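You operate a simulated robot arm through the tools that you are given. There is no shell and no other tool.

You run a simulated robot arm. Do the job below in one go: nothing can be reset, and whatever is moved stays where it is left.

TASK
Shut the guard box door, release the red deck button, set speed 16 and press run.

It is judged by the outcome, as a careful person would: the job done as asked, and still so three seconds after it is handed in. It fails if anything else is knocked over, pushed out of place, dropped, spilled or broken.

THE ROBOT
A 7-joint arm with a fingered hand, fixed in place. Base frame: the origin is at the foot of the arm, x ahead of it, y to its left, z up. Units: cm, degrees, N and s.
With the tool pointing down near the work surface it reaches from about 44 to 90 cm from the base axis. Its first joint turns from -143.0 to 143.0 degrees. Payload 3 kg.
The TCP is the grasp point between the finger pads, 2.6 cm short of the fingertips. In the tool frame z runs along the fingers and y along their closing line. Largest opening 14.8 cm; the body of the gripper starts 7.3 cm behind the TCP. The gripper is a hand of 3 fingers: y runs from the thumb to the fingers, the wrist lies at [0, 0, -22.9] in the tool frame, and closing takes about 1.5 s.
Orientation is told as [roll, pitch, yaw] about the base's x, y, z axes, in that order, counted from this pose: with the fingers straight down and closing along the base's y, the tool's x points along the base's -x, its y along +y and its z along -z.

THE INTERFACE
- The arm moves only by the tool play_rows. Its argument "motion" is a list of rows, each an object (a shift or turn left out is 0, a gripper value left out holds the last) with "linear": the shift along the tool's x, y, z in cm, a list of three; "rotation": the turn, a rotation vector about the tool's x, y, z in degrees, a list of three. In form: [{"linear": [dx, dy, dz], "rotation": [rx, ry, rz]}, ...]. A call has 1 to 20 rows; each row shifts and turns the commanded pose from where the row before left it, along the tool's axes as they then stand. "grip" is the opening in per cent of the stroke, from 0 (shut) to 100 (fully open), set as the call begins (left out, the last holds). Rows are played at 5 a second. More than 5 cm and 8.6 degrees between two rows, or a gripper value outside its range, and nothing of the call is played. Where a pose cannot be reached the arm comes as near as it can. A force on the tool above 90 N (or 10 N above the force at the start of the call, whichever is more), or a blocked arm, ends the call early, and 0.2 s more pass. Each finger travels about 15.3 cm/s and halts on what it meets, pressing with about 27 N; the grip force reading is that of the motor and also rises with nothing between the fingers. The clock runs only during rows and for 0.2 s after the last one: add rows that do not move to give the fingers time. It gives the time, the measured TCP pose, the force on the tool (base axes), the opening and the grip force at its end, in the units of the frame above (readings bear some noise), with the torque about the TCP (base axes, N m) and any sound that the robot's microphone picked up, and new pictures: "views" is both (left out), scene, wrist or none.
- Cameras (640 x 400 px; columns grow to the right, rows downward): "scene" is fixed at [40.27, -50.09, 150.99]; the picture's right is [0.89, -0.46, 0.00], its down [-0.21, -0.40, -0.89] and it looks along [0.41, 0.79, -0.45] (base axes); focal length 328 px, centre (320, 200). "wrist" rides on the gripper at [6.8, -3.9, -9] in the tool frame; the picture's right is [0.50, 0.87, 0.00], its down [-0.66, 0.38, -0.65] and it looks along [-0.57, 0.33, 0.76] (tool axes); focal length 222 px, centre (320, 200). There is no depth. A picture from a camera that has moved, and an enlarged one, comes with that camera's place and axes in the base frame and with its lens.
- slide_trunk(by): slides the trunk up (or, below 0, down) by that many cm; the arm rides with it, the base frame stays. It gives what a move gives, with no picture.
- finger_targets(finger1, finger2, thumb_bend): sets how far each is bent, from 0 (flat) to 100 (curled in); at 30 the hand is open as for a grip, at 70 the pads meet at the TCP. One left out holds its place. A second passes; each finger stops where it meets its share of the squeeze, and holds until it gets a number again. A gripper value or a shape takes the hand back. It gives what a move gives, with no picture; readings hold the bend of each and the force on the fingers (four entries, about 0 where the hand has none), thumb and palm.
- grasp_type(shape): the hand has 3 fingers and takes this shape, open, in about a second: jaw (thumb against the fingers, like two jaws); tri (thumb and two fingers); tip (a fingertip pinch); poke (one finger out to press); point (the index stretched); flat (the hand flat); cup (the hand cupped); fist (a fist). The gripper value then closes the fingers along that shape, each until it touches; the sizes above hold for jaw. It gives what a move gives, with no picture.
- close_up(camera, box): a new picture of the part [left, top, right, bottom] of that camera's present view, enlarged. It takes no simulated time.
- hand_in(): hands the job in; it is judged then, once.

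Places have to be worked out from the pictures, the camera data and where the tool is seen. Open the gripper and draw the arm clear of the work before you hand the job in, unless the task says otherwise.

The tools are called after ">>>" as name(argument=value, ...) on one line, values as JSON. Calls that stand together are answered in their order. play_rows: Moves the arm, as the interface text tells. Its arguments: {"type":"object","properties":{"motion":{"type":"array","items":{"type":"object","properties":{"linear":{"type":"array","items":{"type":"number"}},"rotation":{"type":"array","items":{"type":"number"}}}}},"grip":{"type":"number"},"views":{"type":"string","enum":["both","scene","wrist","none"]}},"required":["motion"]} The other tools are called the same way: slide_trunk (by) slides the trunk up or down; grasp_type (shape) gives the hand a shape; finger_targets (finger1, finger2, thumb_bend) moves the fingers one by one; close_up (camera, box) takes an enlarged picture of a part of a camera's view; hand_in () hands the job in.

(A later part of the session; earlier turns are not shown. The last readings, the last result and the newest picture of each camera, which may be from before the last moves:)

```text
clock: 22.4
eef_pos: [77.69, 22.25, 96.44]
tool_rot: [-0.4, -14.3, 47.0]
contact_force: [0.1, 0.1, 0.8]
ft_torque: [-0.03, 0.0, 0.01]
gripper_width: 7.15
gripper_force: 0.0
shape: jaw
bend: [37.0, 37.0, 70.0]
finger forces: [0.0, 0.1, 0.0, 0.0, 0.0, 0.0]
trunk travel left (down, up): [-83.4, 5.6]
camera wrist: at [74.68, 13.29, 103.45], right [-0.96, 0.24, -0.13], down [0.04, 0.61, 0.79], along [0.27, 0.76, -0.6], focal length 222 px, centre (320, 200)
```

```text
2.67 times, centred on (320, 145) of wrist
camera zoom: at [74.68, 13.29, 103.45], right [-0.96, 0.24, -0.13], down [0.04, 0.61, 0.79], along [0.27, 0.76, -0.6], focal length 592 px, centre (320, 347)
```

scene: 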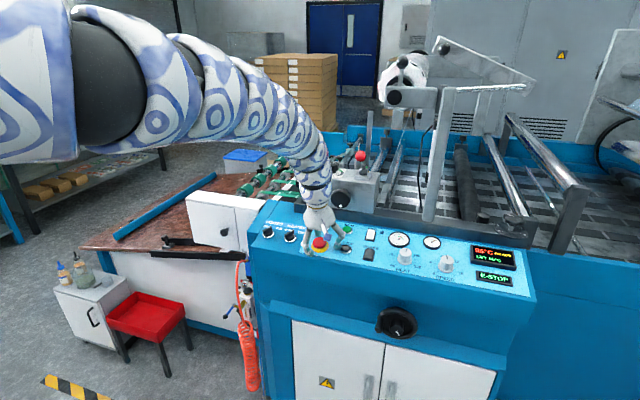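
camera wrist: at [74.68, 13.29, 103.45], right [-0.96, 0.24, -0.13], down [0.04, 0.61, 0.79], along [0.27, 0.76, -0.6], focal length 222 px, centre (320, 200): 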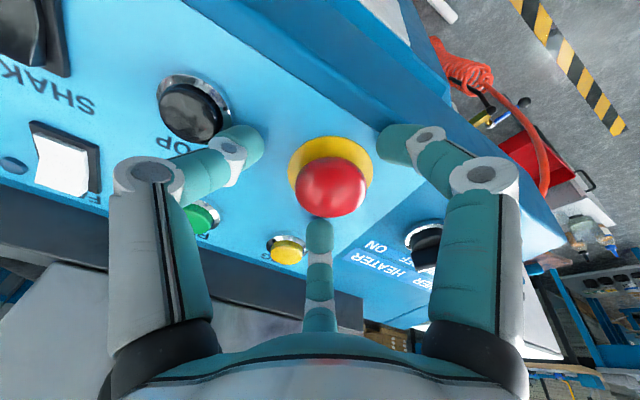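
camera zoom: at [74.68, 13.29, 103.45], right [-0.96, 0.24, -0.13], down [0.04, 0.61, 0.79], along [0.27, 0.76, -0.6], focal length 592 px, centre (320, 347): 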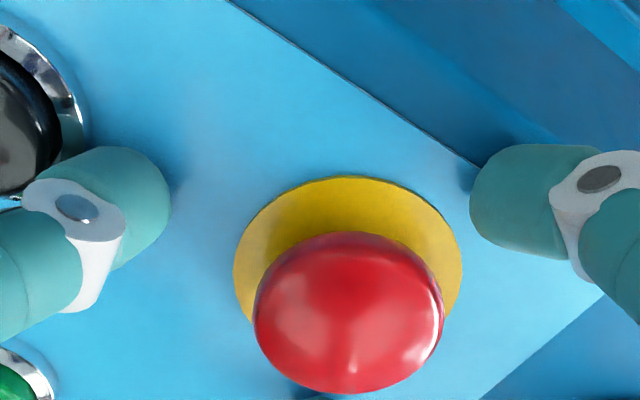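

The axis is about 0.6 cm off the cap centre, toward STOP. I'll shift (0.3,0.5) in tool axes, go 0.3 cm lower and then close on the cap.

>>> play_rows(motion=[{"linear": [0.3, 0.5, 0.3]}, {}], views="none")

>>> play_rows(motion=[{}, {}, {}, {}, {}, {}, {}, {}], grip=15)

>>> close_up(camera="scene", box=[270, 200, 370, 262])

>>> close_up(camera="wrist", box=[200, 70, 440, 220])

```text
clock: 23.0
eef_pos: [77.23, 22.53, 96.19]
tool_rot: [-0.6, -14.5, 47.0]
contact_force: [-0.5, -3.2, 9.7]
ft_torque: [-0.15, 0.3, 0.1]
gripper_width: 7.04
gripper_force: 0.1
shape: jaw
bend: [79.0, 37.0, 70.0]
finger forces: [9.8, 0.0, 0.0, 0.0, 0.2, 0.1]
trunk travel left (down, up): [-83.4, 5.6]
```

```text
clock: 24.8
eef_pos: [77.33, 22.69, 96.05]
tool_rot: [-0.5, -14.3, 46.9]
contact_force: [3.8, 14.4, 5.2]
ft_torque: [0.72, 0.14, 0.11]
gripper_width: 2.56
gripper_force: 26.8
shape: jaw
bend: [79.0, 74.0, 74.0]
finger forces: [19.3, 36.8, 0.0, 0.1, 21.2, 0.0]
trunk travel left (down, up): [-83.4, 5.6]
camera wrist: at [74.16, 13.57, 103.09], right [-0.96, 0.24, -0.13], down [0.04, 0.61, 0.79], along [0.27, 0.76, -0.6], focal length 222 px, centre (320, 200)
```

scene: 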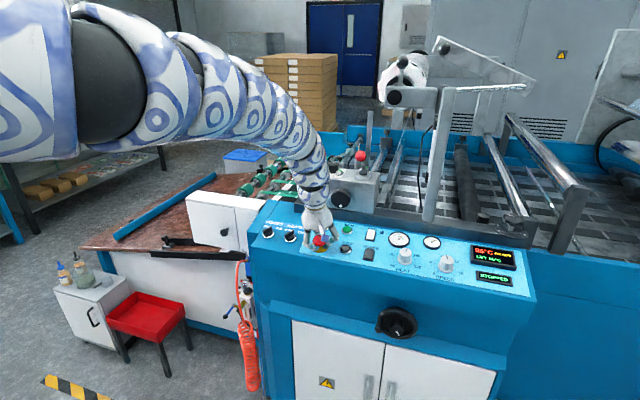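
wrist: 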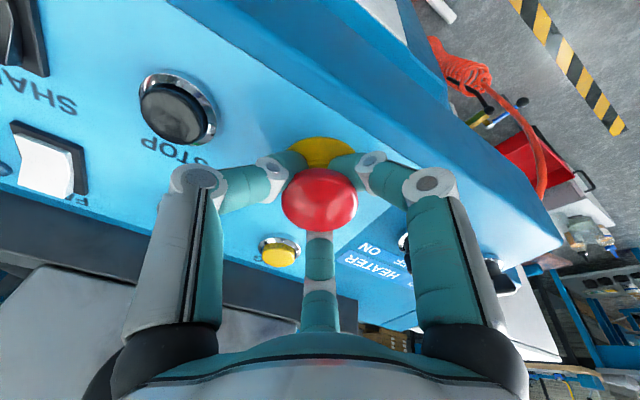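

```text
6.40 times, centred on (320, 231) of scene
camera zoom: at [40.27, -50.09, 150.99], right [0.89, -0.46, 0.0], down [-0.21, -0.4, -0.89], along [0.41, 0.79, -0.45], focal length 2099 px, centre (320, 2)
```

zoom: 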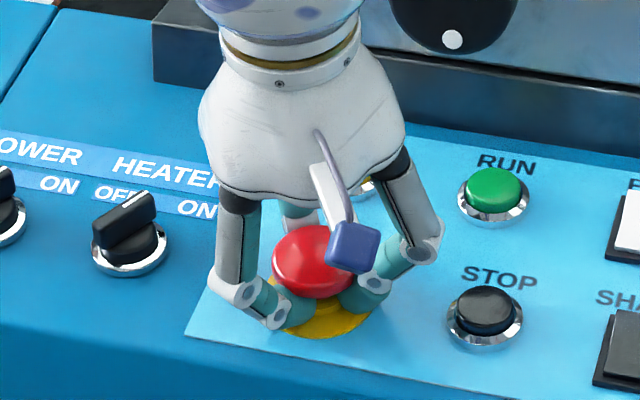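

```text
2.67 times, centred on (320, 145) of wrist
camera zoom: at [74.16, 13.57, 103.09], right [-0.96, 0.24, -0.13], down [0.04, 0.61, 0.79], along [0.27, 0.76, -0.6], focal length 592 px, centre (320, 347)
```

zoom: 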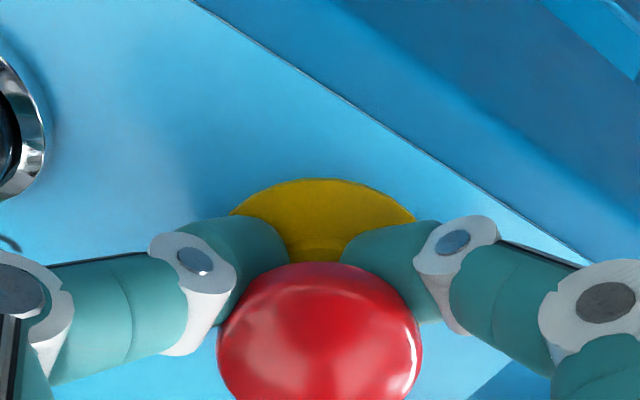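

The small display seems to have changed from E-STOP while the fingers closed under the cap. I'll zoom in on it.

>>> close_up(camera="scene", box=[380, 220, 540, 320])

```text
4.00 times, centred on (460, 270) of scene
camera zoom: at [40.27, -50.09, 150.99], right [0.89, -0.46, 0.0], down [-0.21, -0.4, -0.89], along [0.41, 0.79, -0.45], focal length 1312 px, centre (-240, -80)
```

zoom: 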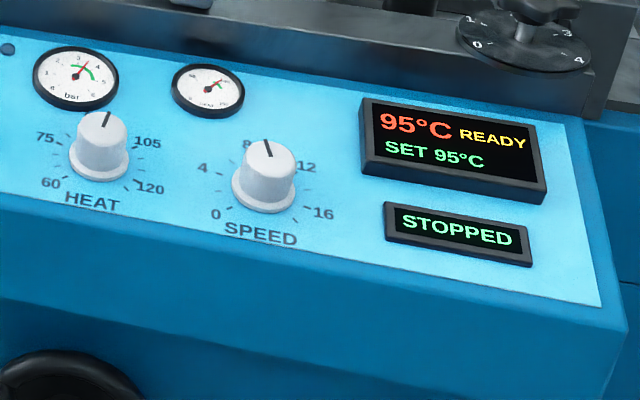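

The display reads STOPPED, so the red button has been released and popped up. I'll open the fingers to clear the cap, then lift straight off along the tool axis.

>>> play_rows(motion=[{}, {}, {}, {}, {}, {}], grip=48)

>>> close_up(camera="scene", box=[270, 200, 370, 262])

```text
clock: 26.2
eef_pos: [77.24, 22.46, 96.15]
tool_rot: [-0.6, -14.5, 47.1]
contact_force: [1.2, -3.8, 10.1]
ft_torque: [-0.26, 0.1, 0.03]
gripper_width: 6.96
gripper_force: 0.0
shape: jaw
bend: [79.0, 37.0, 70.0]
finger forces: [7.6, 0.1, 0.1, 0.0, 2.9, 0.0]
trunk travel left (down, up): [-83.4, 5.6]
camera wrist: at [74.12, 13.39, 103.13], right [-0.96, 0.24, -0.13], down [0.04, 0.61, 0.79], along [0.27, 0.76, -0.6], focal length 222 px, centre (320, 200)
```

scene: 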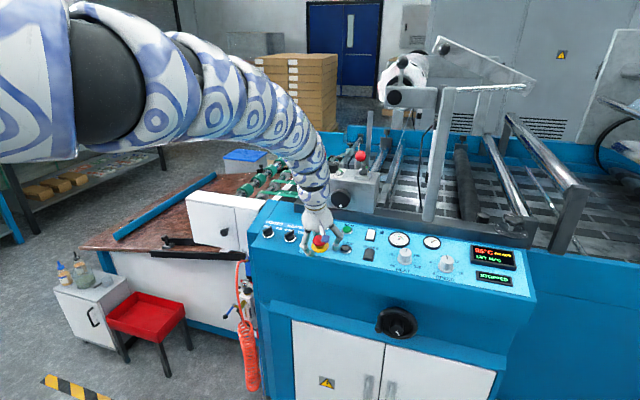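
wrist: 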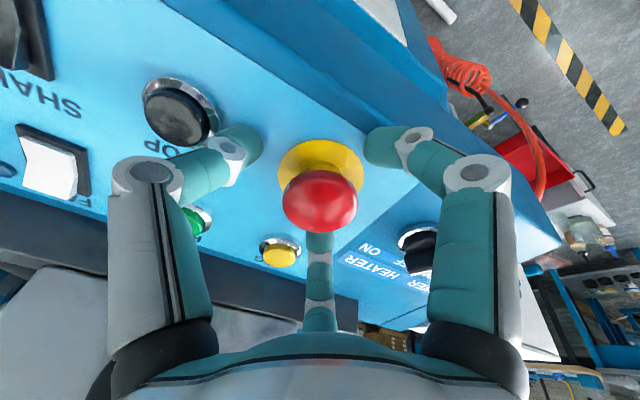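

```text
6.40 times, centred on (320, 231) of scene
camera zoom: at [40.27, -50.09, 150.99], right [0.89, -0.46, 0.0], down [-0.21, -0.4, -0.89], along [0.41, 0.79, -0.45], focal length 2099 px, centre (320, 2)
```

zoom: 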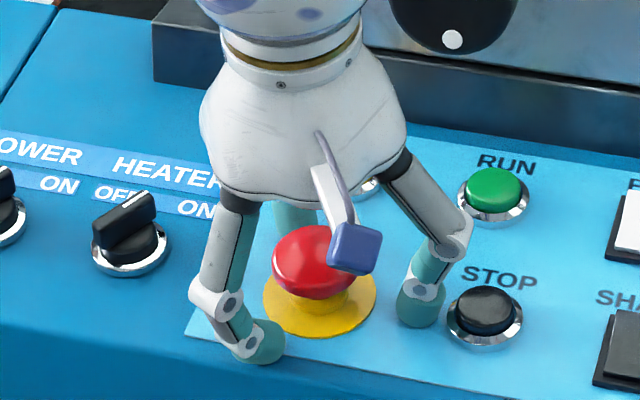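

The cap is up on its stem and the far finger is resting lightly against it at about 8 N. I'll shift the hand back 0.6 cm to free that finger before lifting.

>>> play_rows(motion=[{"linear": [-0.3, -0.1, 0]}, {"linear": [-0.3, -0.1, 0]}, {}], views="wrist")

```text
clock: 27.0
eef_pos: [77.73, 22.75, 96.14]
tool_rot: [-0.6, -14.4, 46.9]
contact_force: [-2.3, -4.8, 9.2]
ft_torque: [-0.24, 0.36, 0.15]
gripper_width: 7.14
gripper_force: 0.1
shape: jaw
bend: [78.0, 37.0, 70.0]
finger forces: [10.1, 0.1, 0.0, 0.1, 0.0, 0.1]
trunk travel left (down, up): [-83.4, 5.6]
camera wrist: at [74.67, 13.67, 103.33], right [-0.96, 0.24, -0.13], down [0.04, 0.61, 0.79], along [0.27, 0.76, -0.59], focal length 222 px, centre (320, 200)
```

wrist: 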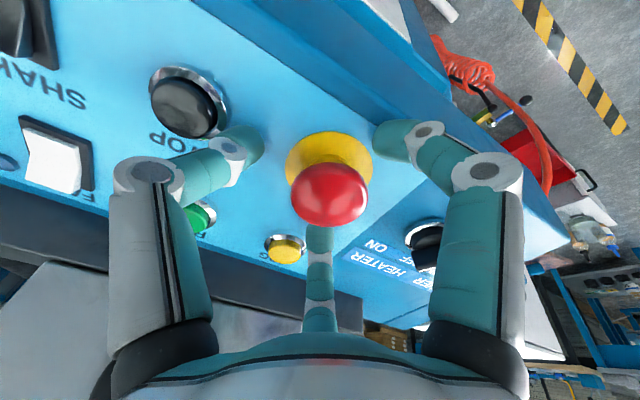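

The force on the tool points upward (+9 N), so the far fingertip is touching the panel rather than hooking the cap. I'll lift slightly and check.

>>> play_rows(motion=[{"linear": [-0.2, 0, -0.4]}, {"linear": [0, 0, -0.3]}, {}], views="wrist")

>>> close_up(camera="wrist", box=[200, 110, 440, 260])

```text
clock: 27.8
eef_pos: [77.84, 22.85, 96.89]
tool_rot: [-0.6, -14.4, 47.0]
contact_force: [-0.2, 0.1, -0.3]
ft_torque: [0.0, -0.02, 0.05]
gripper_width: 7.1
gripper_force: 0.0
shape: jaw
bend: [37.0, 37.0, 70.0]
finger forces: [0.0, 0.0, 0.0, 0.0, 0.0, 0.0]
trunk travel left (down, up): [-83.4, 5.6]
camera wrist: at [74.69, 13.78, 103.99], right [-0.96, 0.24, -0.13], down [0.04, 0.61, 0.79], along [0.27, 0.76, -0.6], focal length 222 px, centre (320, 200)
```

wrist: 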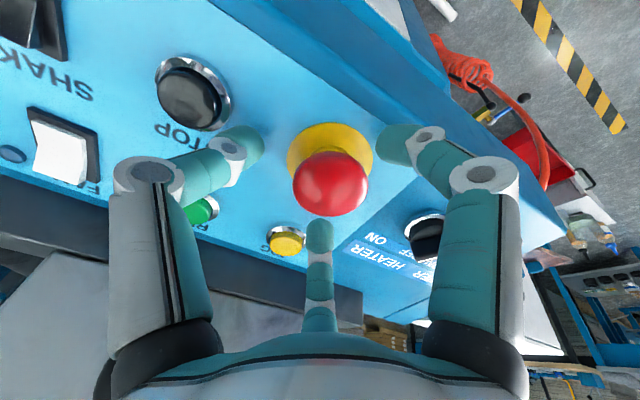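

```text
2.67 times, centred on (320, 185) of wrist
camera zoom: at [74.69, 13.78, 103.99], right [-0.96, 0.24, -0.13], down [0.04, 0.61, 0.79], along [0.27, 0.76, -0.6], focal length 592 px, centre (320, 240)
```

zoom: 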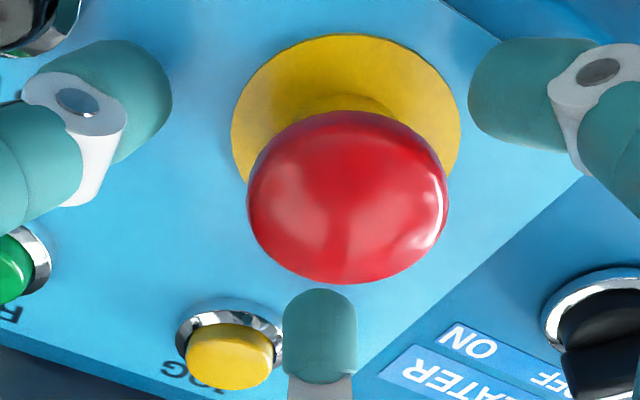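

All contact is gone and the red cap is standing up. I'll lift off 11 cm and slide right along the panel to get a view of the SPEED knob.

>>> play_rows(motion=[{"linear": [0, 0, -2.5]}, {"linear": [0, 0, -2.8]}, {"linear": [0, 0, -2.8]}, {"linear": [0, 0, -2.8]}, {"linear": [0, -4, 0]}, {"linear": [0, -4, 0]}, {"linear": [0, -4, 0]}, {"linear": [0, -4, 0]}])

>>> close_up(camera="wrist", box=[0, 0, 320, 200])

```text
clock: 29.6
eef_pos: [87.71, 9.93, 107.76]
tool_rot: [-0.6, -14.4, 46.9]
contact_force: [-0.3, -1.2, -1.1]
ft_torque: [-0.03, 0.0, 0.03]
gripper_width: 7.1
gripper_force: 0.0
shape: jaw
bend: [37.0, 37.0, 70.0]
finger forces: [0.1, 0.0, 0.0, 0.1, 0.1, 0.1]
trunk travel left (down, up): [-83.4, 5.6]
camera wrist: at [84.6, 0.86, 114.73], right [-0.96, 0.24, -0.13], down [0.04, 0.61, 0.79], along [0.27, 0.76, -0.6], focal length 222 px, centre (320, 200)
```

scene: 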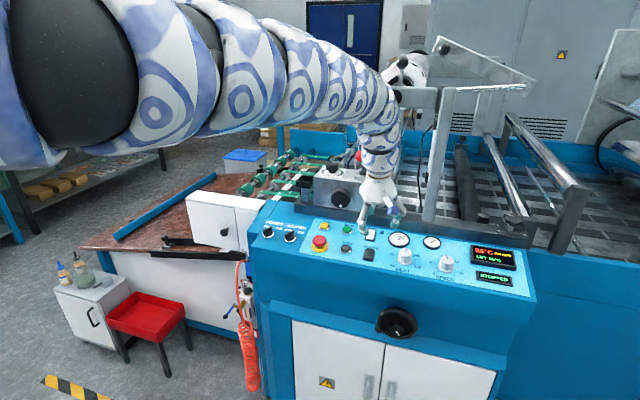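
wrist: 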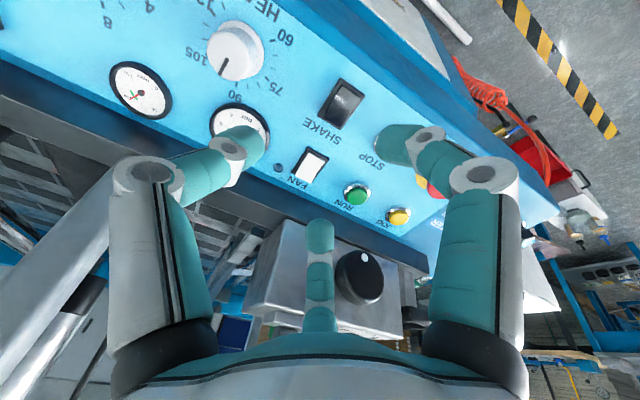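

```text
2.00 times, centred on (160, 100) of wrist
camera zoom: at [84.6, 0.86, 114.73], right [-0.96, 0.24, -0.13], down [0.04, 0.61, 0.79], along [0.27, 0.76, -0.6], focal length 444 px, centre (640, 400)
```

zoom: 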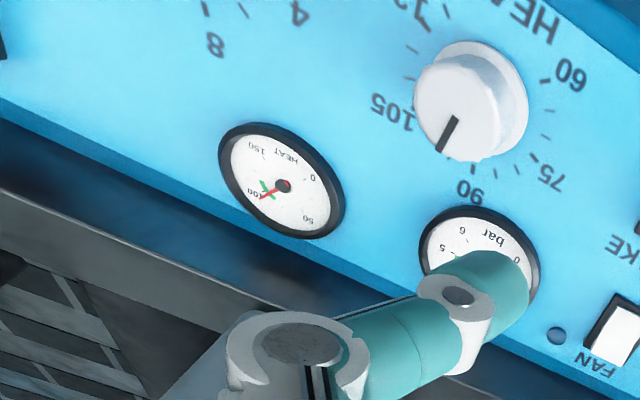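

The arm still has some bend left at 88 cm reach. I'll keep sliding right along the panel toward the SPEED knob, near (104,-2), at hover height.

>>> play_rows(motion=[{"linear": [0.2, -4, 0]}, {"linear": [0.2, -4, 0]}, {"linear": [0.2, -4, 0]}, {"linear": [0.2, -4, 0]}, {"linear": [0.1, -4, 0]}])

>>> close_up(camera="wrist", box=[120, 0, 440, 200])

```text
clock: 30.8
eef_pos: [96.77, -2.24, 108.14]
tool_rot: [-0.6, -14.2, 47.1]
contact_force: [0.1, 0.7, -0.5]
ft_torque: [-0.01, -0.03, 0.01]
gripper_width: 7.11
gripper_force: 0.0
shape: jaw
bend: [37.0, 37.0, 70.0]
finger forces: [0.0, 0.0, 0.1, 0.0, 0.0, 0.1]
out of reach, approached as far as the arm can: row 4, 5
trunk travel left (down, up): [-83.4, 5.6]
camera wrist: at [93.74, -11.32, 115.14], right [-0.96, 0.24, -0.13], down [0.04, 0.61, 0.79], along [0.27, 0.76, -0.6], focal length 222 px, centre (320, 200)
```

scene: 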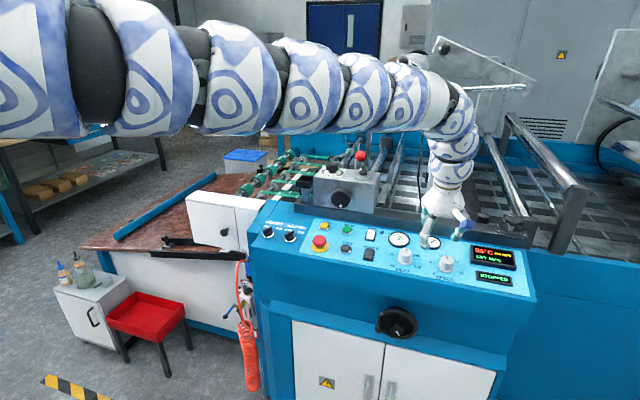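
wrist: 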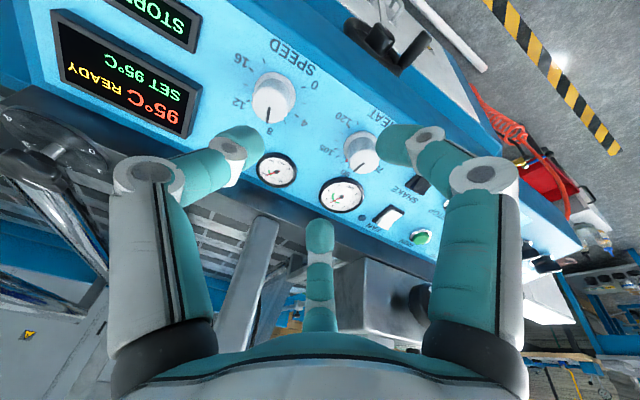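

```text
2.00 times, centred on (280, 100) of wrist
camera zoom: at [93.74, -11.32, 115.14], right [-0.96, 0.24, -0.13], down [0.04, 0.61, 0.79], along [0.27, 0.76, -0.6], focal length 444 px, centre (400, 400)
```

zoom: 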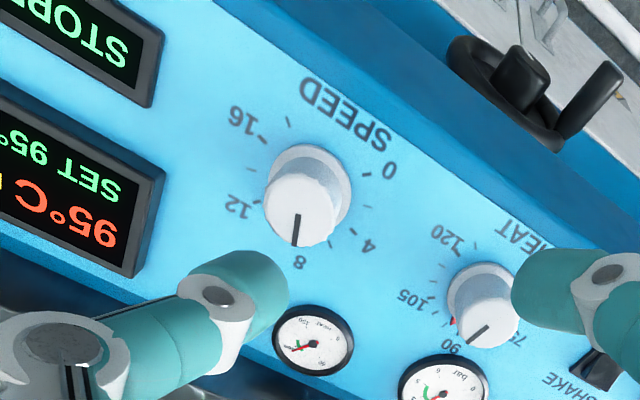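

The wrist camera gives a clear view of the SPEED knob: top centre ≈ (103.2,-2.5,97.4), pointer near 8. The arm is at its limit with the shoulder (z≈148) well above the wrist, so I'll raise the hand along its axis and then lower the trunk.

>>> play_rows(motion=[{"linear": [0, 0, -3.8]}, {"linear": [0, 0, -3.8]}, {"linear": [0, 0, -3.8]}, {"linear": [0, 0, -3.8]}], views="none")

>>> slide_trunk(by=-17)

```text
clock: 31.8
eef_pos: [94.88, -6.24, 123.52]
tool_rot: [-1.6, -14.0, 47.4]
contact_force: [-0.8, -2.5, -0.4]
ft_torque: [0.31, -0.14, -0.01]
gripper_width: 7.09
gripper_force: 0.1
shape: jaw
bend: [37.0, 37.0, 70.0]
finger forces: [0.0, 0.1, 0.0, 0.0, 0.1, 0.1]
trunk travel left (down, up): [-83.4, 5.6]
```

```text
clock: 33.7
eef_pos: [94.11, -5.02, 105.93]
tool_rot: [-0.6, -14.3, 47.0]
contact_force: [-0.4, 0.1, 0.2]
ft_torque: [-0.01, 0.04, -0.01]
gripper_width: 7.11
gripper_force: 0.1
shape: jaw
bend: [37.0, 37.0, 70.0]
finger forces: [0.0, 0.1, 0.0, 0.0, 0.0, 0.1]
trunk travel left (down, up): [-66.4, 22.6]
```

The shoulder is now lower. I'll try reaching to the hover pose above the SPEED knob.

>>> play_rows(motion=[{"linear": [-1.9, -1.6, 0]}, {"linear": [-1.9, -1.6, 0]}, {"linear": [-1.9, -1.7, 0]}, {}])

```text
clock: 34.7
eef_pos: [99.93, -4.35, 106.98]
tool_rot: [-0.5, -14.4, 47.1]
contact_force: [-0.3, -0.6, -0.5]
ft_torque: [0.02, 0.01, -0.02]
gripper_width: 7.09
gripper_force: 0.0
shape: jaw
bend: [37.0, 37.0, 70.0]
finger forces: [0.0, 0.0, 0.0, 0.1, 0.0, 0.0]
out of reach, approached as far as the arm can: row 3
trunk travel left (down, up): [-66.4, 22.6]
camera wrist: at [96.82, -13.42, 114.06], right [-0.96, 0.24, -0.13], down [0.04, 0.61, 0.79], along [0.27, 0.76, -0.59], focal length 222 px, centre (320, 200)
```

scene: 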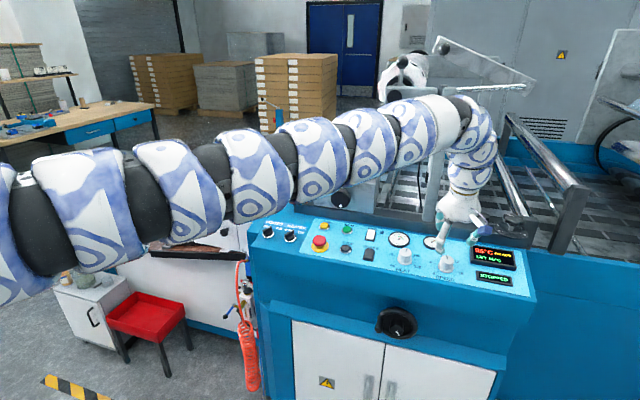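
wrist: 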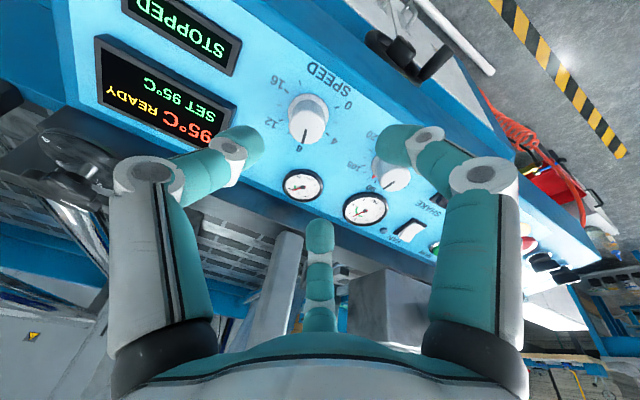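

The arm now slopes up slightly toward the wrist, so descending should gain reach. I'll move to the hover point (102,-3.7,104).

>>> play_rows(motion=[{"linear": [0, 0, 1.7]}, {"linear": [0, 0, 1.7]}, {"linear": [-0.6, -0.6, 0]}, {"linear": [-0.5, -0.5, 0]}, {}])

>>> close_up(camera="wrist", box=[200, 60, 440, 210])

>>> close_up(camera="scene", box=[380, 190, 540, 290])

```text
clock: 35.9
eef_pos: [99.75, -4.26, 105.39]
tool_rot: [-0.5, -14.4, 47.0]
contact_force: [0.5, -0.2, 0.3]
ft_torque: [0.02, 0.02, -0.04]
gripper_width: 7.07
gripper_force: 0.2
shape: jaw
bend: [37.0, 37.0, 70.0]
finger forces: [0.0, 0.0, 0.1, 0.0, 0.0, 0.1]
out of reach, approached as far as the arm can: row 1, 2, 3, 4
trunk travel left (down, up): [-66.4, 22.6]
camera wrist: at [96.71, -13.21, 112.41], right [-0.96, 0.24, -0.13], down [0.04, 0.61, 0.79], along [0.27, 0.76, -0.6], focal length 222 px, centre (320, 200)
```

scene: 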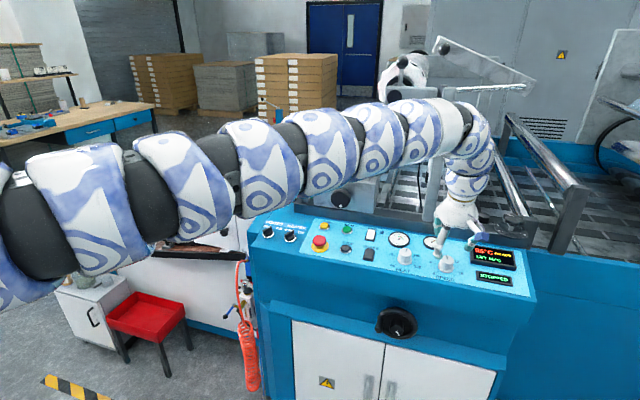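
wrist: 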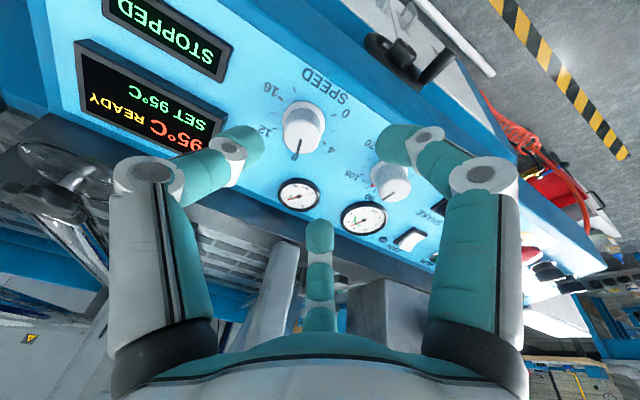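

```text
2.67 times, centred on (320, 135) of wrist
camera zoom: at [96.71, -13.21, 112.41], right [-0.96, 0.24, -0.13], down [0.04, 0.61, 0.79], along [0.27, 0.76, -0.6], focal length 592 px, centre (320, 373)
```

zoom: 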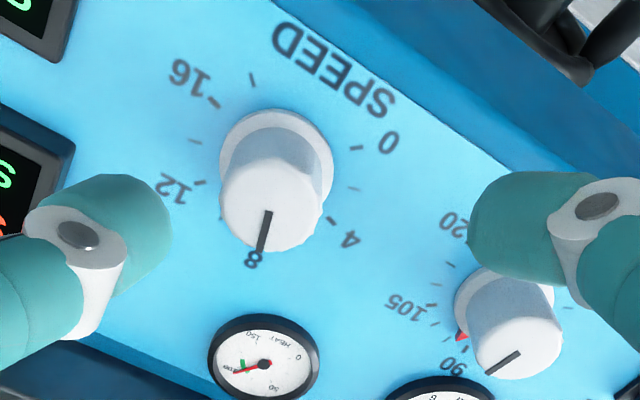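

```text
4.00 times, centred on (460, 240) of scene
camera zoom: at [40.27, -50.09, 150.99], right [0.89, -0.46, 0.0], down [-0.21, -0.4, -0.89], along [0.41, 0.79, -0.45], focal length 1312 px, centre (-240, 40)
```

zoom: 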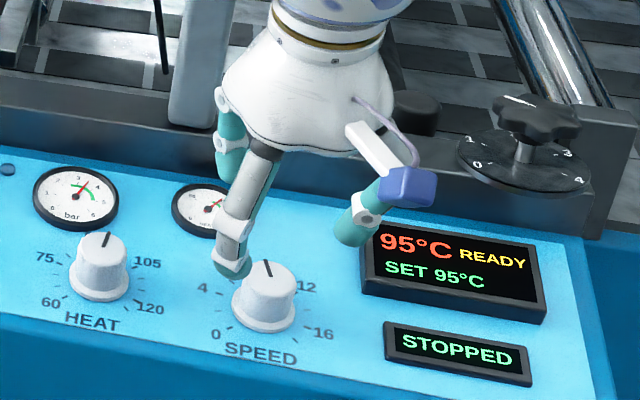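

The limit data fit a shoulder at z≈141 with a 97 cm straight arm. Lowering the trunk about 18 cm more and adding a little outward tilt should put the knob within reach. I'll raise the hand along its axis and then lower the trunk.

>>> play_rows(motion=[{"linear": [1, 0, -4]}, {"linear": [0, 0, -4.4]}, {"linear": [0, 0, -4.4]}, {"linear": [0, 0, -4.4]}], views="none")

>>> slide_trunk(by=-17)

```text
clock: 36.9
eef_pos: [96.12, -8.06, 121.84]
tool_rot: [-0.4, -14.5, 47.0]
contact_force: [-1.1, -0.8, -0.3]
ft_torque: [0.02, -0.01, -0.01]
gripper_width: 7.09
gripper_force: 0.1
shape: jaw
bend: [37.0, 37.0, 70.0]
finger forces: [0.1, 0.1, 0.0, 0.0, 0.0, 0.1]
trunk travel left (down, up): [-66.4, 22.6]
```

```text
clock: 38.8
eef_pos: [96.12, -7.75, 104.93]
tool_rot: [-0.4, -14.2, 47.0]
contact_force: [-0.1, -0.6, 0.4]
ft_torque: [0.01, 0.02, -0.03]
gripper_width: 7.12
gripper_force: 0.1
shape: jaw
bend: [37.0, 37.0, 70.0]
finger forces: [0.0, 0.0, 0.0, 0.1, 0.0, 0.0]
trunk travel left (down, up): [-49.4, 39.6]
```

The trunk is lower and the hand is at a safe height. I'll add about 8° of outward tilt and move to a hover 5 cm above the knob grasp.

>>> play_rows(motion=[{"rotation": [3.75, -1.65, 0]}, {"rotation": [3.75, -1.65, 0]}, {"linear": [-2, -0.15, 0]}, {"linear": [-2, -0.15, 0]}, {"linear": [-2, -0.14, 0]}, {"linear": [0, 0, 2]}, {"linear": [0, 0, 2.1]}, {}])

>>> close_up(camera="wrist", box=[200, 60, 440, 210])

>>> close_up(camera="scene", box=[380, 190, 540, 290])

```text
clock: 40.6
eef_pos: [101.7, -3.42, 102.91]
tool_rot: [-8.1, -17.6, 47.4]
contact_force: [0.7, 0.8, 0.3]
ft_torque: [-0.01, 0.01, -0.01]
gripper_width: 7.11
gripper_force: 0.0
shape: jaw
bend: [37.0, 37.0, 70.0]
finger forces: [0.0, 0.1, 0.0, 0.0, 0.0, 0.0]
trunk travel left (down, up): [-49.4, 39.6]
camera wrist: at [97.32, -12.04, 109.85], right [-0.93, 0.26, -0.27], down [-0.04, 0.64, 0.76], along [0.37, 0.72, -0.59], focal length 222 px, centre (320, 200)
```

scene: 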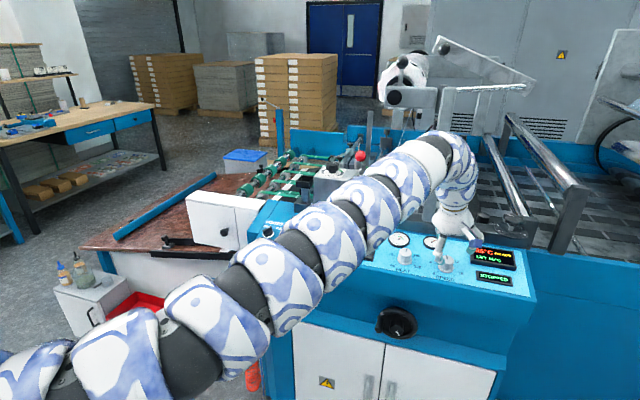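
wrist: 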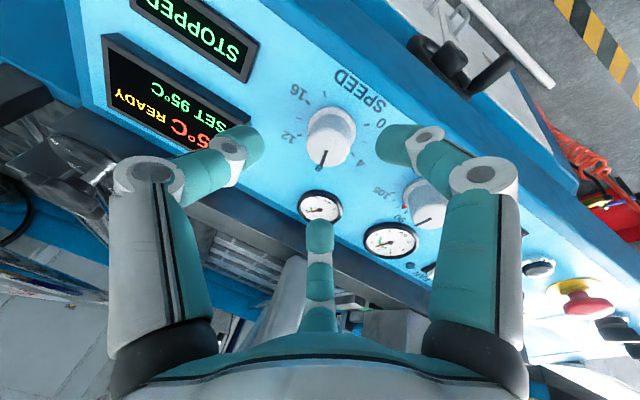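

```text
2.67 times, centred on (320, 135) of wrist
camera zoom: at [97.32, -12.04, 109.85], right [-0.93, 0.26, -0.27], down [-0.04, 0.64, 0.76], along [0.37, 0.72, -0.59], focal length 592 px, centre (320, 373)
```

zoom: 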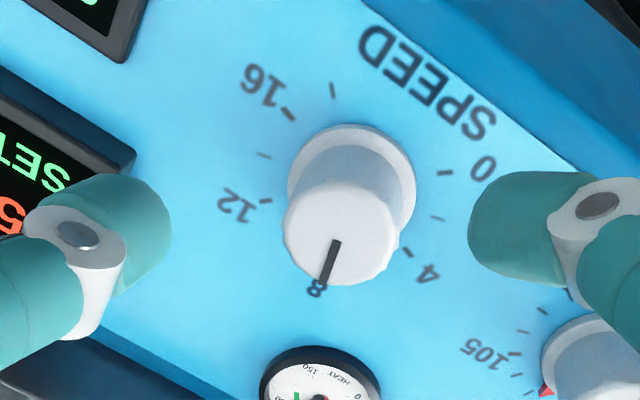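

```text
4.00 times, centred on (460, 240) of scene
camera zoom: at [40.27, -50.09, 150.99], right [0.89, -0.46, 0.0], down [-0.21, -0.4, -0.89], along [0.41, 0.79, -0.45], focal length 1312 px, centre (-240, 40)
```

zoom: 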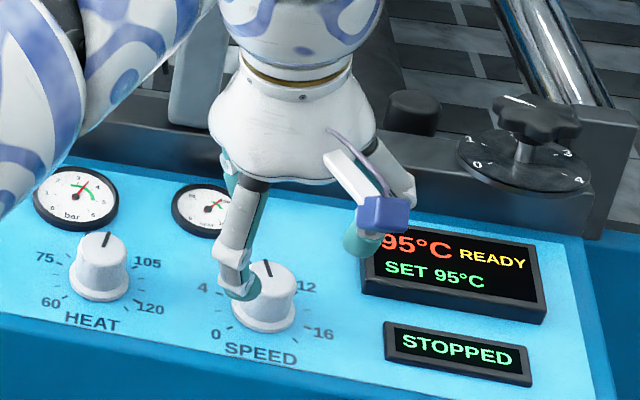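

The hover works, and the knob sits about (0.6,0.5) cm off the tool axis in tool x,y. I'll correct for that and descend 4.2 cm around the knob.

>>> play_rows(motion=[{"linear": [0.32, 0.25, 0]}, {"linear": [0.32, 0.25, 0]}, {"linear": [0, 0, 1.2]}, {"linear": [0, 0, 1.0]}, {"linear": [0, 0, 1.0]}, {"linear": [0, 0, 1.0]}, {}])

>>> close_up(camera="wrist", box=[200, 90, 440, 240])

>>> close_up(camera="scene", box=[400, 220, 500, 282])

```text
clock: 42.2
eef_pos: [102.12, -2.99, 98.66]
tool_rot: [-8.1, -17.6, 47.2]
contact_force: [-0.1, -0.3, 0.3]
ft_torque: [0.03, 0.02, 0.02]
gripper_width: 7.11
gripper_force: 0.2
shape: jaw
bend: [37.0, 37.0, 70.0]
finger forces: [0.0, 0.0, 0.0, 0.0, 0.1, 0.0]
trunk travel left (down, up): [-49.4, 39.6]
camera wrist: at [97.77, -11.62, 105.6], right [-0.93, 0.26, -0.27], down [-0.04, 0.64, 0.76], along [0.37, 0.72, -0.59], focal length 222 px, centre (320, 200)
```

scene: 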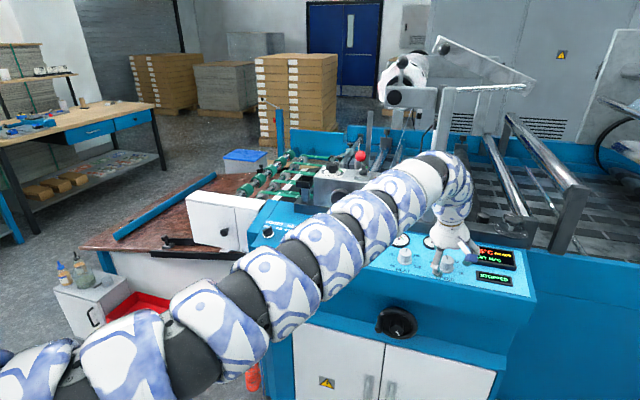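
wrist: 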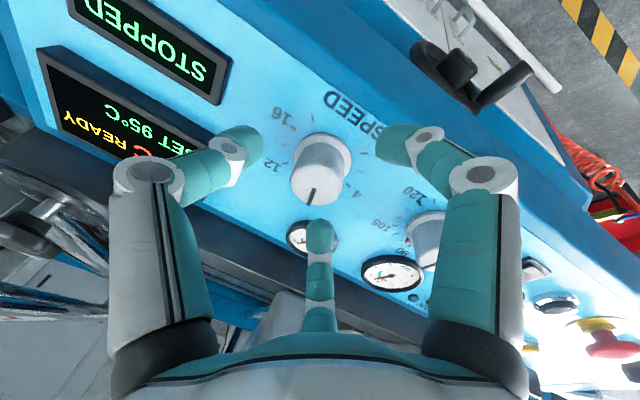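

```text
2.67 times, centred on (320, 165) of wrist
camera zoom: at [97.77, -11.62, 105.6], right [-0.93, 0.26, -0.27], down [-0.04, 0.64, 0.76], along [0.37, 0.72, -0.59], focal length 592 px, centre (320, 293)
```

zoom: 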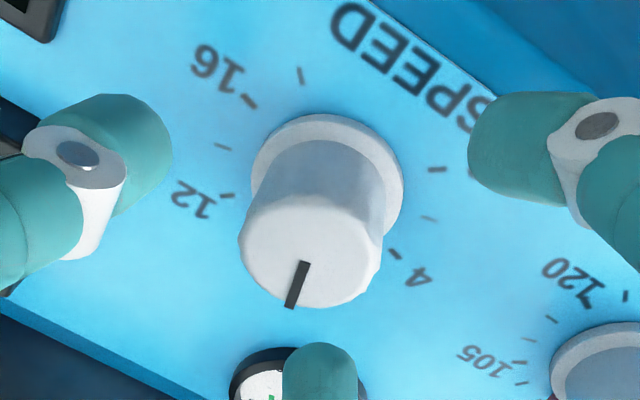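

```text
6.40 times, centred on (450, 251) of scene
camera zoom: at [40.27, -50.09, 150.99], right [0.89, -0.46, 0.0], down [-0.21, -0.4, -0.89], along [0.41, 0.79, -0.45], focal length 2099 px, centre (-512, -126)
```

zoom: 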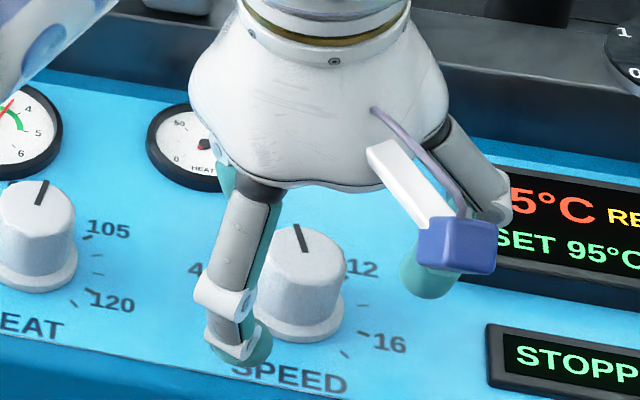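

The axis is well centred on the knob. I'll go 0.5 cm lower and close on it.

>>> play_rows(motion=[{"linear": [0, 0, 0.5]}, {}], views="none")

>>> play_rows(motion=[{}, {}, {}, {}, {}, {}, {}, {}], grip=10)

>>> close_up(camera="wrist", box=[200, 90, 440, 240])

>>> close_up(camera="scene", box=[400, 220, 500, 282])

```text
clock: 42.8
eef_pos: [102.23, -2.89, 98.23]
tool_rot: [-8.1, -17.6, 47.3]
contact_force: [-0.6, -0.4, -0.2]
ft_torque: [0.01, -0.02, -0.03]
gripper_width: 7.08
gripper_force: 0.1
shape: jaw
bend: [37.0, 37.0, 70.0]
finger forces: [0.0, 0.0, 0.0, 0.1, 0.1, 0.0]
trunk travel left (down, up): [-49.4, 39.6]
```

```text
clock: 44.6
eef_pos: [102.3, -2.84, 98.12]
tool_rot: [-8.1, -17.6, 47.2]
contact_force: [-1.1, 1.2, -3.9]
ft_torque: [0.08, 0.07, 0.03]
gripper_width: 2.49
gripper_force: 27.2
shape: jaw
bend: [74.0, 75.0, 70.0]
finger forces: [23.0, 25.5, 0.0, 0.0, 22.7, 0.1]
trunk travel left (down, up): [-49.4, 39.6]
camera wrist: at [97.97, -11.51, 105.08], right [-0.93, 0.26, -0.27], down [-0.04, 0.64, 0.76], along [0.37, 0.72, -0.59], focal length 222 px, centre (320, 200)
```

scene: 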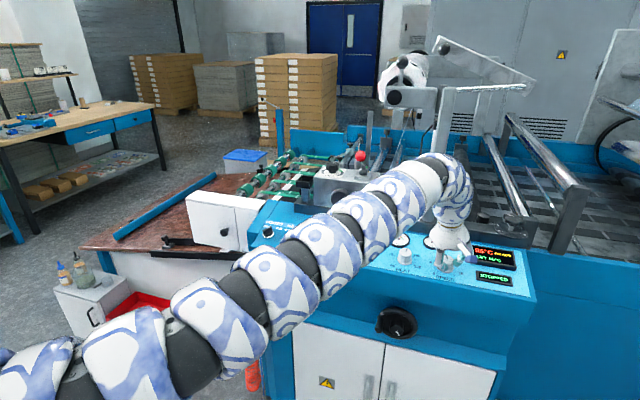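
wrist: 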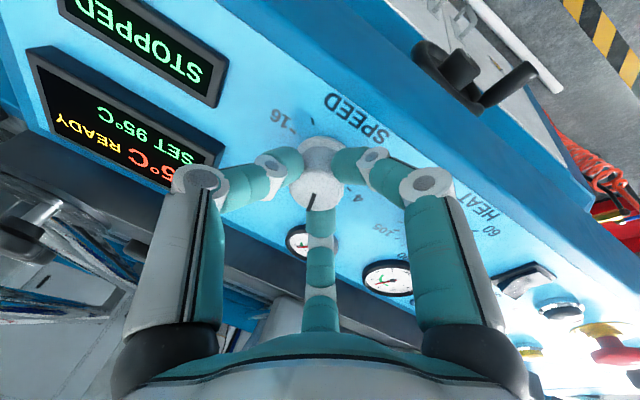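

```text
2.67 times, centred on (320, 165) of wrist
camera zoom: at [97.97, -11.51, 105.08], right [-0.93, 0.26, -0.27], down [-0.04, 0.64, 0.76], along [0.37, 0.72, -0.59], focal length 592 px, centre (320, 293)
```

zoom: 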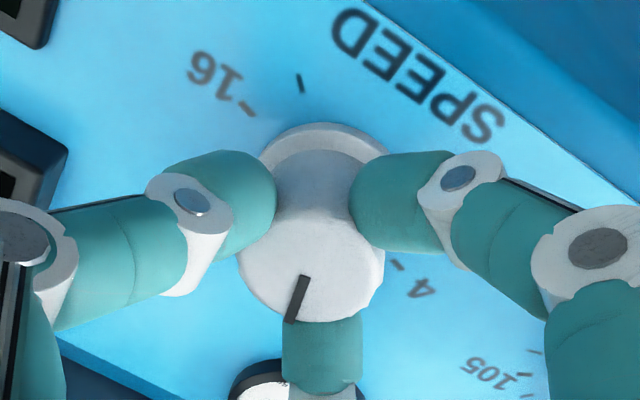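

```text
6.40 times, centred on (450, 251) of scene
camera zoom: at [40.27, -50.09, 150.99], right [0.89, -0.46, 0.0], down [-0.21, -0.4, -0.89], along [0.41, 0.79, -0.45], focal length 2099 px, centre (-512, -126)
```

zoom: 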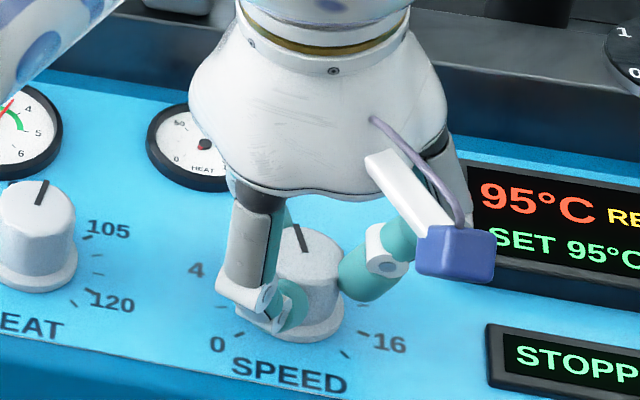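

All three fingers hold the knob evenly at about 23 N each. I'll turn clockwise (+z in the tool frame) by 24° first to test.

>>> play_rows(motion=[{"rotation": [0, 0, 6]}, {"rotation": [0, 0, 6]}, {"rotation": [0, 0, 6]}, {"rotation": [0, 0, 6]}, {}])

>>> close_up(camera="wrist", box=[200, 90, 440, 240])

>>> close_up(camera="scene", box=[400, 220, 500, 282])

```text
clock: 45.8
eef_pos: [102.21, -2.9, 98.11]
tool_rot: [0.2, -19.2, 21.9]
contact_force: [-5.7, 6.3, -5.1]
ft_torque: [-0.06, 0.26, 0.11]
gripper_width: 2.47
gripper_force: 26.6
shape: jaw
bend: [74.0, 75.0, 69.0]
finger forces: [28.2, 25.4, 0.0, 0.1, 21.4, 0.0]
trunk travel left (down, up): [-49.4, 39.6]
camera wrist: at [95.11, -10.0, 104.36], right [-0.76, 0.63, -0.16], down [0.23, 0.5, 0.83], along [0.61, 0.6, -0.53], focal length 222 px, centre (320, 200)
```

scene: 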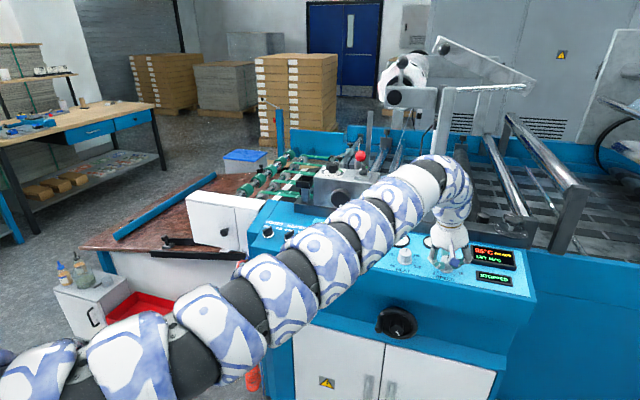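
wrist: 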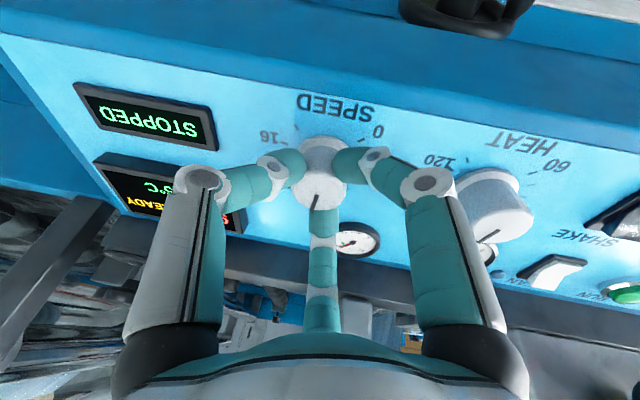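

```text
2.67 times, centred on (320, 165) of wrist
camera zoom: at [95.11, -10.0, 104.36], right [-0.76, 0.63, -0.16], down [0.23, 0.5, 0.83], along [0.61, 0.6, -0.53], focal length 592 px, centre (320, 293)
```

zoom: 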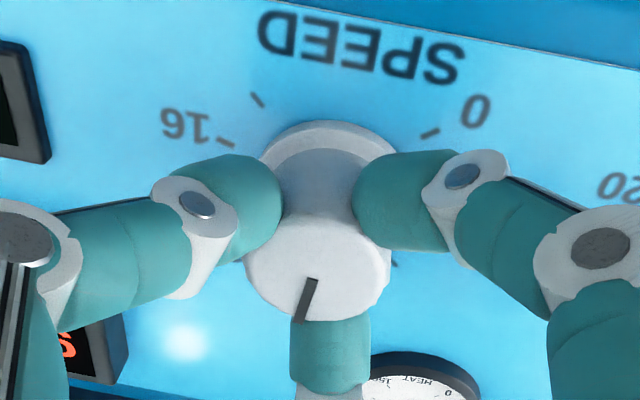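

```text
6.40 times, centred on (450, 251) of scene
camera zoom: at [40.27, -50.09, 150.99], right [0.89, -0.46, 0.0], down [-0.21, -0.4, -0.89], along [0.41, 0.79, -0.45], focal length 2099 px, centre (-512, -126)
```

zoom: 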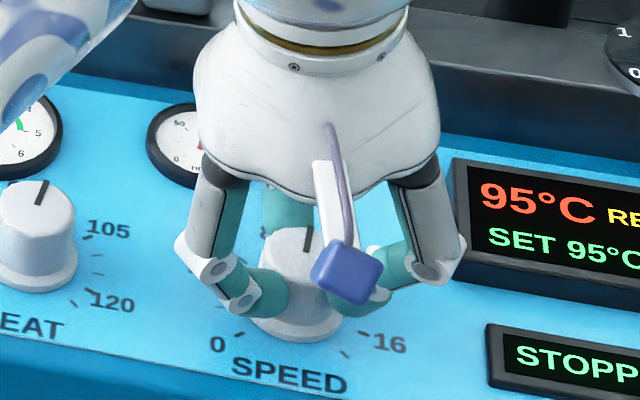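

Fitting the ticks to the panel plane gives 30° per 2 units, from 0 at -135° to 18 at +135°. So 16 lies at +105°, 120° clockwise of the start at 8. The knob follows the hand, so I'll continue turning 48°.

>>> play_rows(motion=[{"rotation": [0, 0, 6]}, {"rotation": [0, 0, 6]}, {"rotation": [0, 0, 6]}, {"rotation": [0, 0, 6]}, {"rotation": [0, 0, 6]}, {"rotation": [0, 0, 6]}, {"rotation": [0, 0, 6]}, {"rotation": [0, 0, 6]}, {}])

>>> close_up(camera="wrist", box=[200, 90, 440, 240])

>>> close_up(camera="scene", box=[400, 220, 500, 282])

```text
clock: 47.8
eef_pos: [102.22, -2.79, 98.2]
tool_rot: [14.6, -12.9, -27.7]
contact_force: [-6.6, 13.9, -4.6]
ft_torque: [0.02, 0.52, 0.17]
gripper_width: 2.44
gripper_force: 27.6
shape: jaw
bend: [74.0, 74.0, 71.0]
finger forces: [30.3, 23.7, 0.1, 0.0, 24.3, 0.0]
trunk travel left (down, up): [-49.4, 39.6]
camera wrist: at [92.2, -4.29, 104.17], right [-0.09, 0.99, 0.1], down [0.52, -0.04, 0.85], along [0.85, 0.13, -0.51], focal length 222 px, centre (320, 200)
```

scene: 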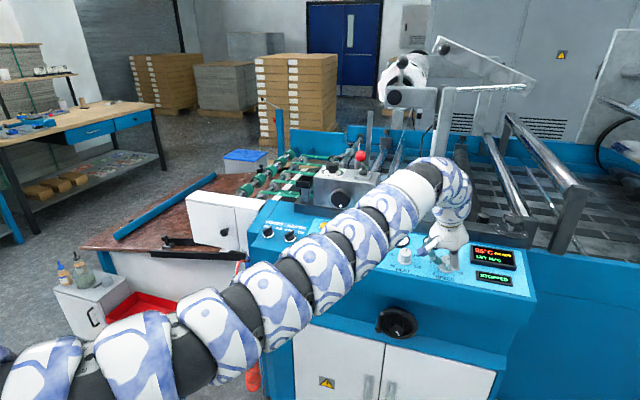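
wrist: 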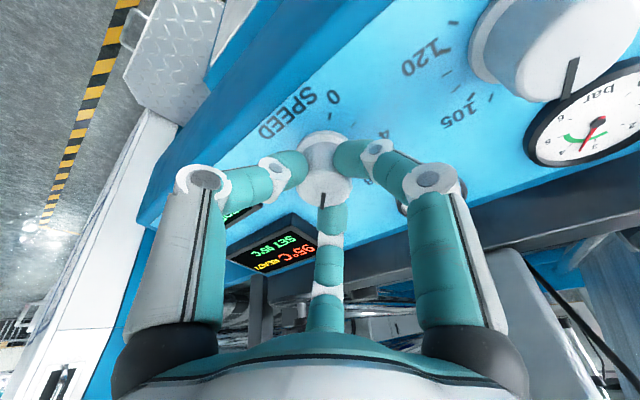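

```text
2.67 times, centred on (320, 165) of wrist
camera zoom: at [92.2, -4.29, 104.17], right [-0.09, 0.99, 0.1], down [0.52, -0.04, 0.85], along [0.85, 0.13, -0.51], focal length 592 px, centre (320, 293)
```

zoom: 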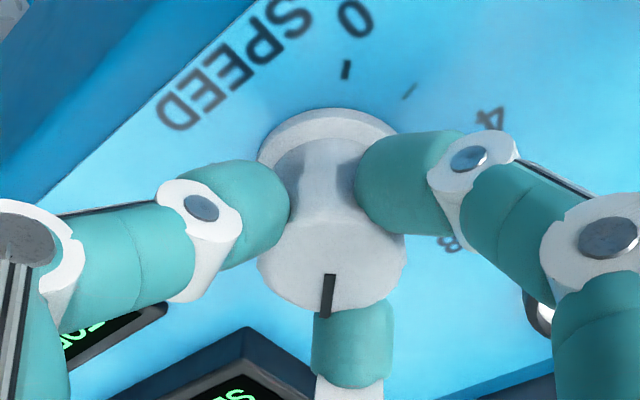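

```text
6.40 times, centred on (450, 251) of scene
camera zoom: at [40.27, -50.09, 150.99], right [0.89, -0.46, 0.0], down [-0.21, -0.4, -0.89], along [0.41, 0.79, -0.45], focal length 2099 px, centre (-512, -126)
```

zoom: 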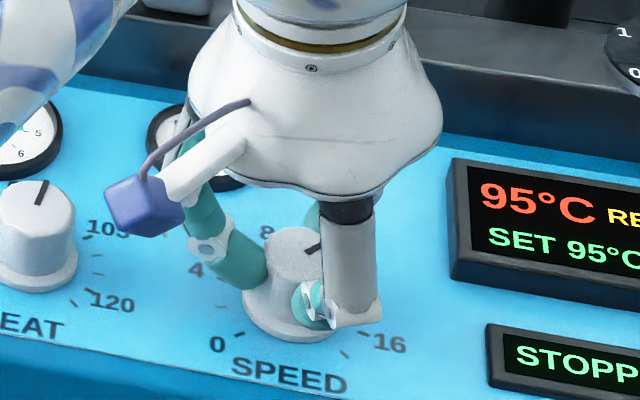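

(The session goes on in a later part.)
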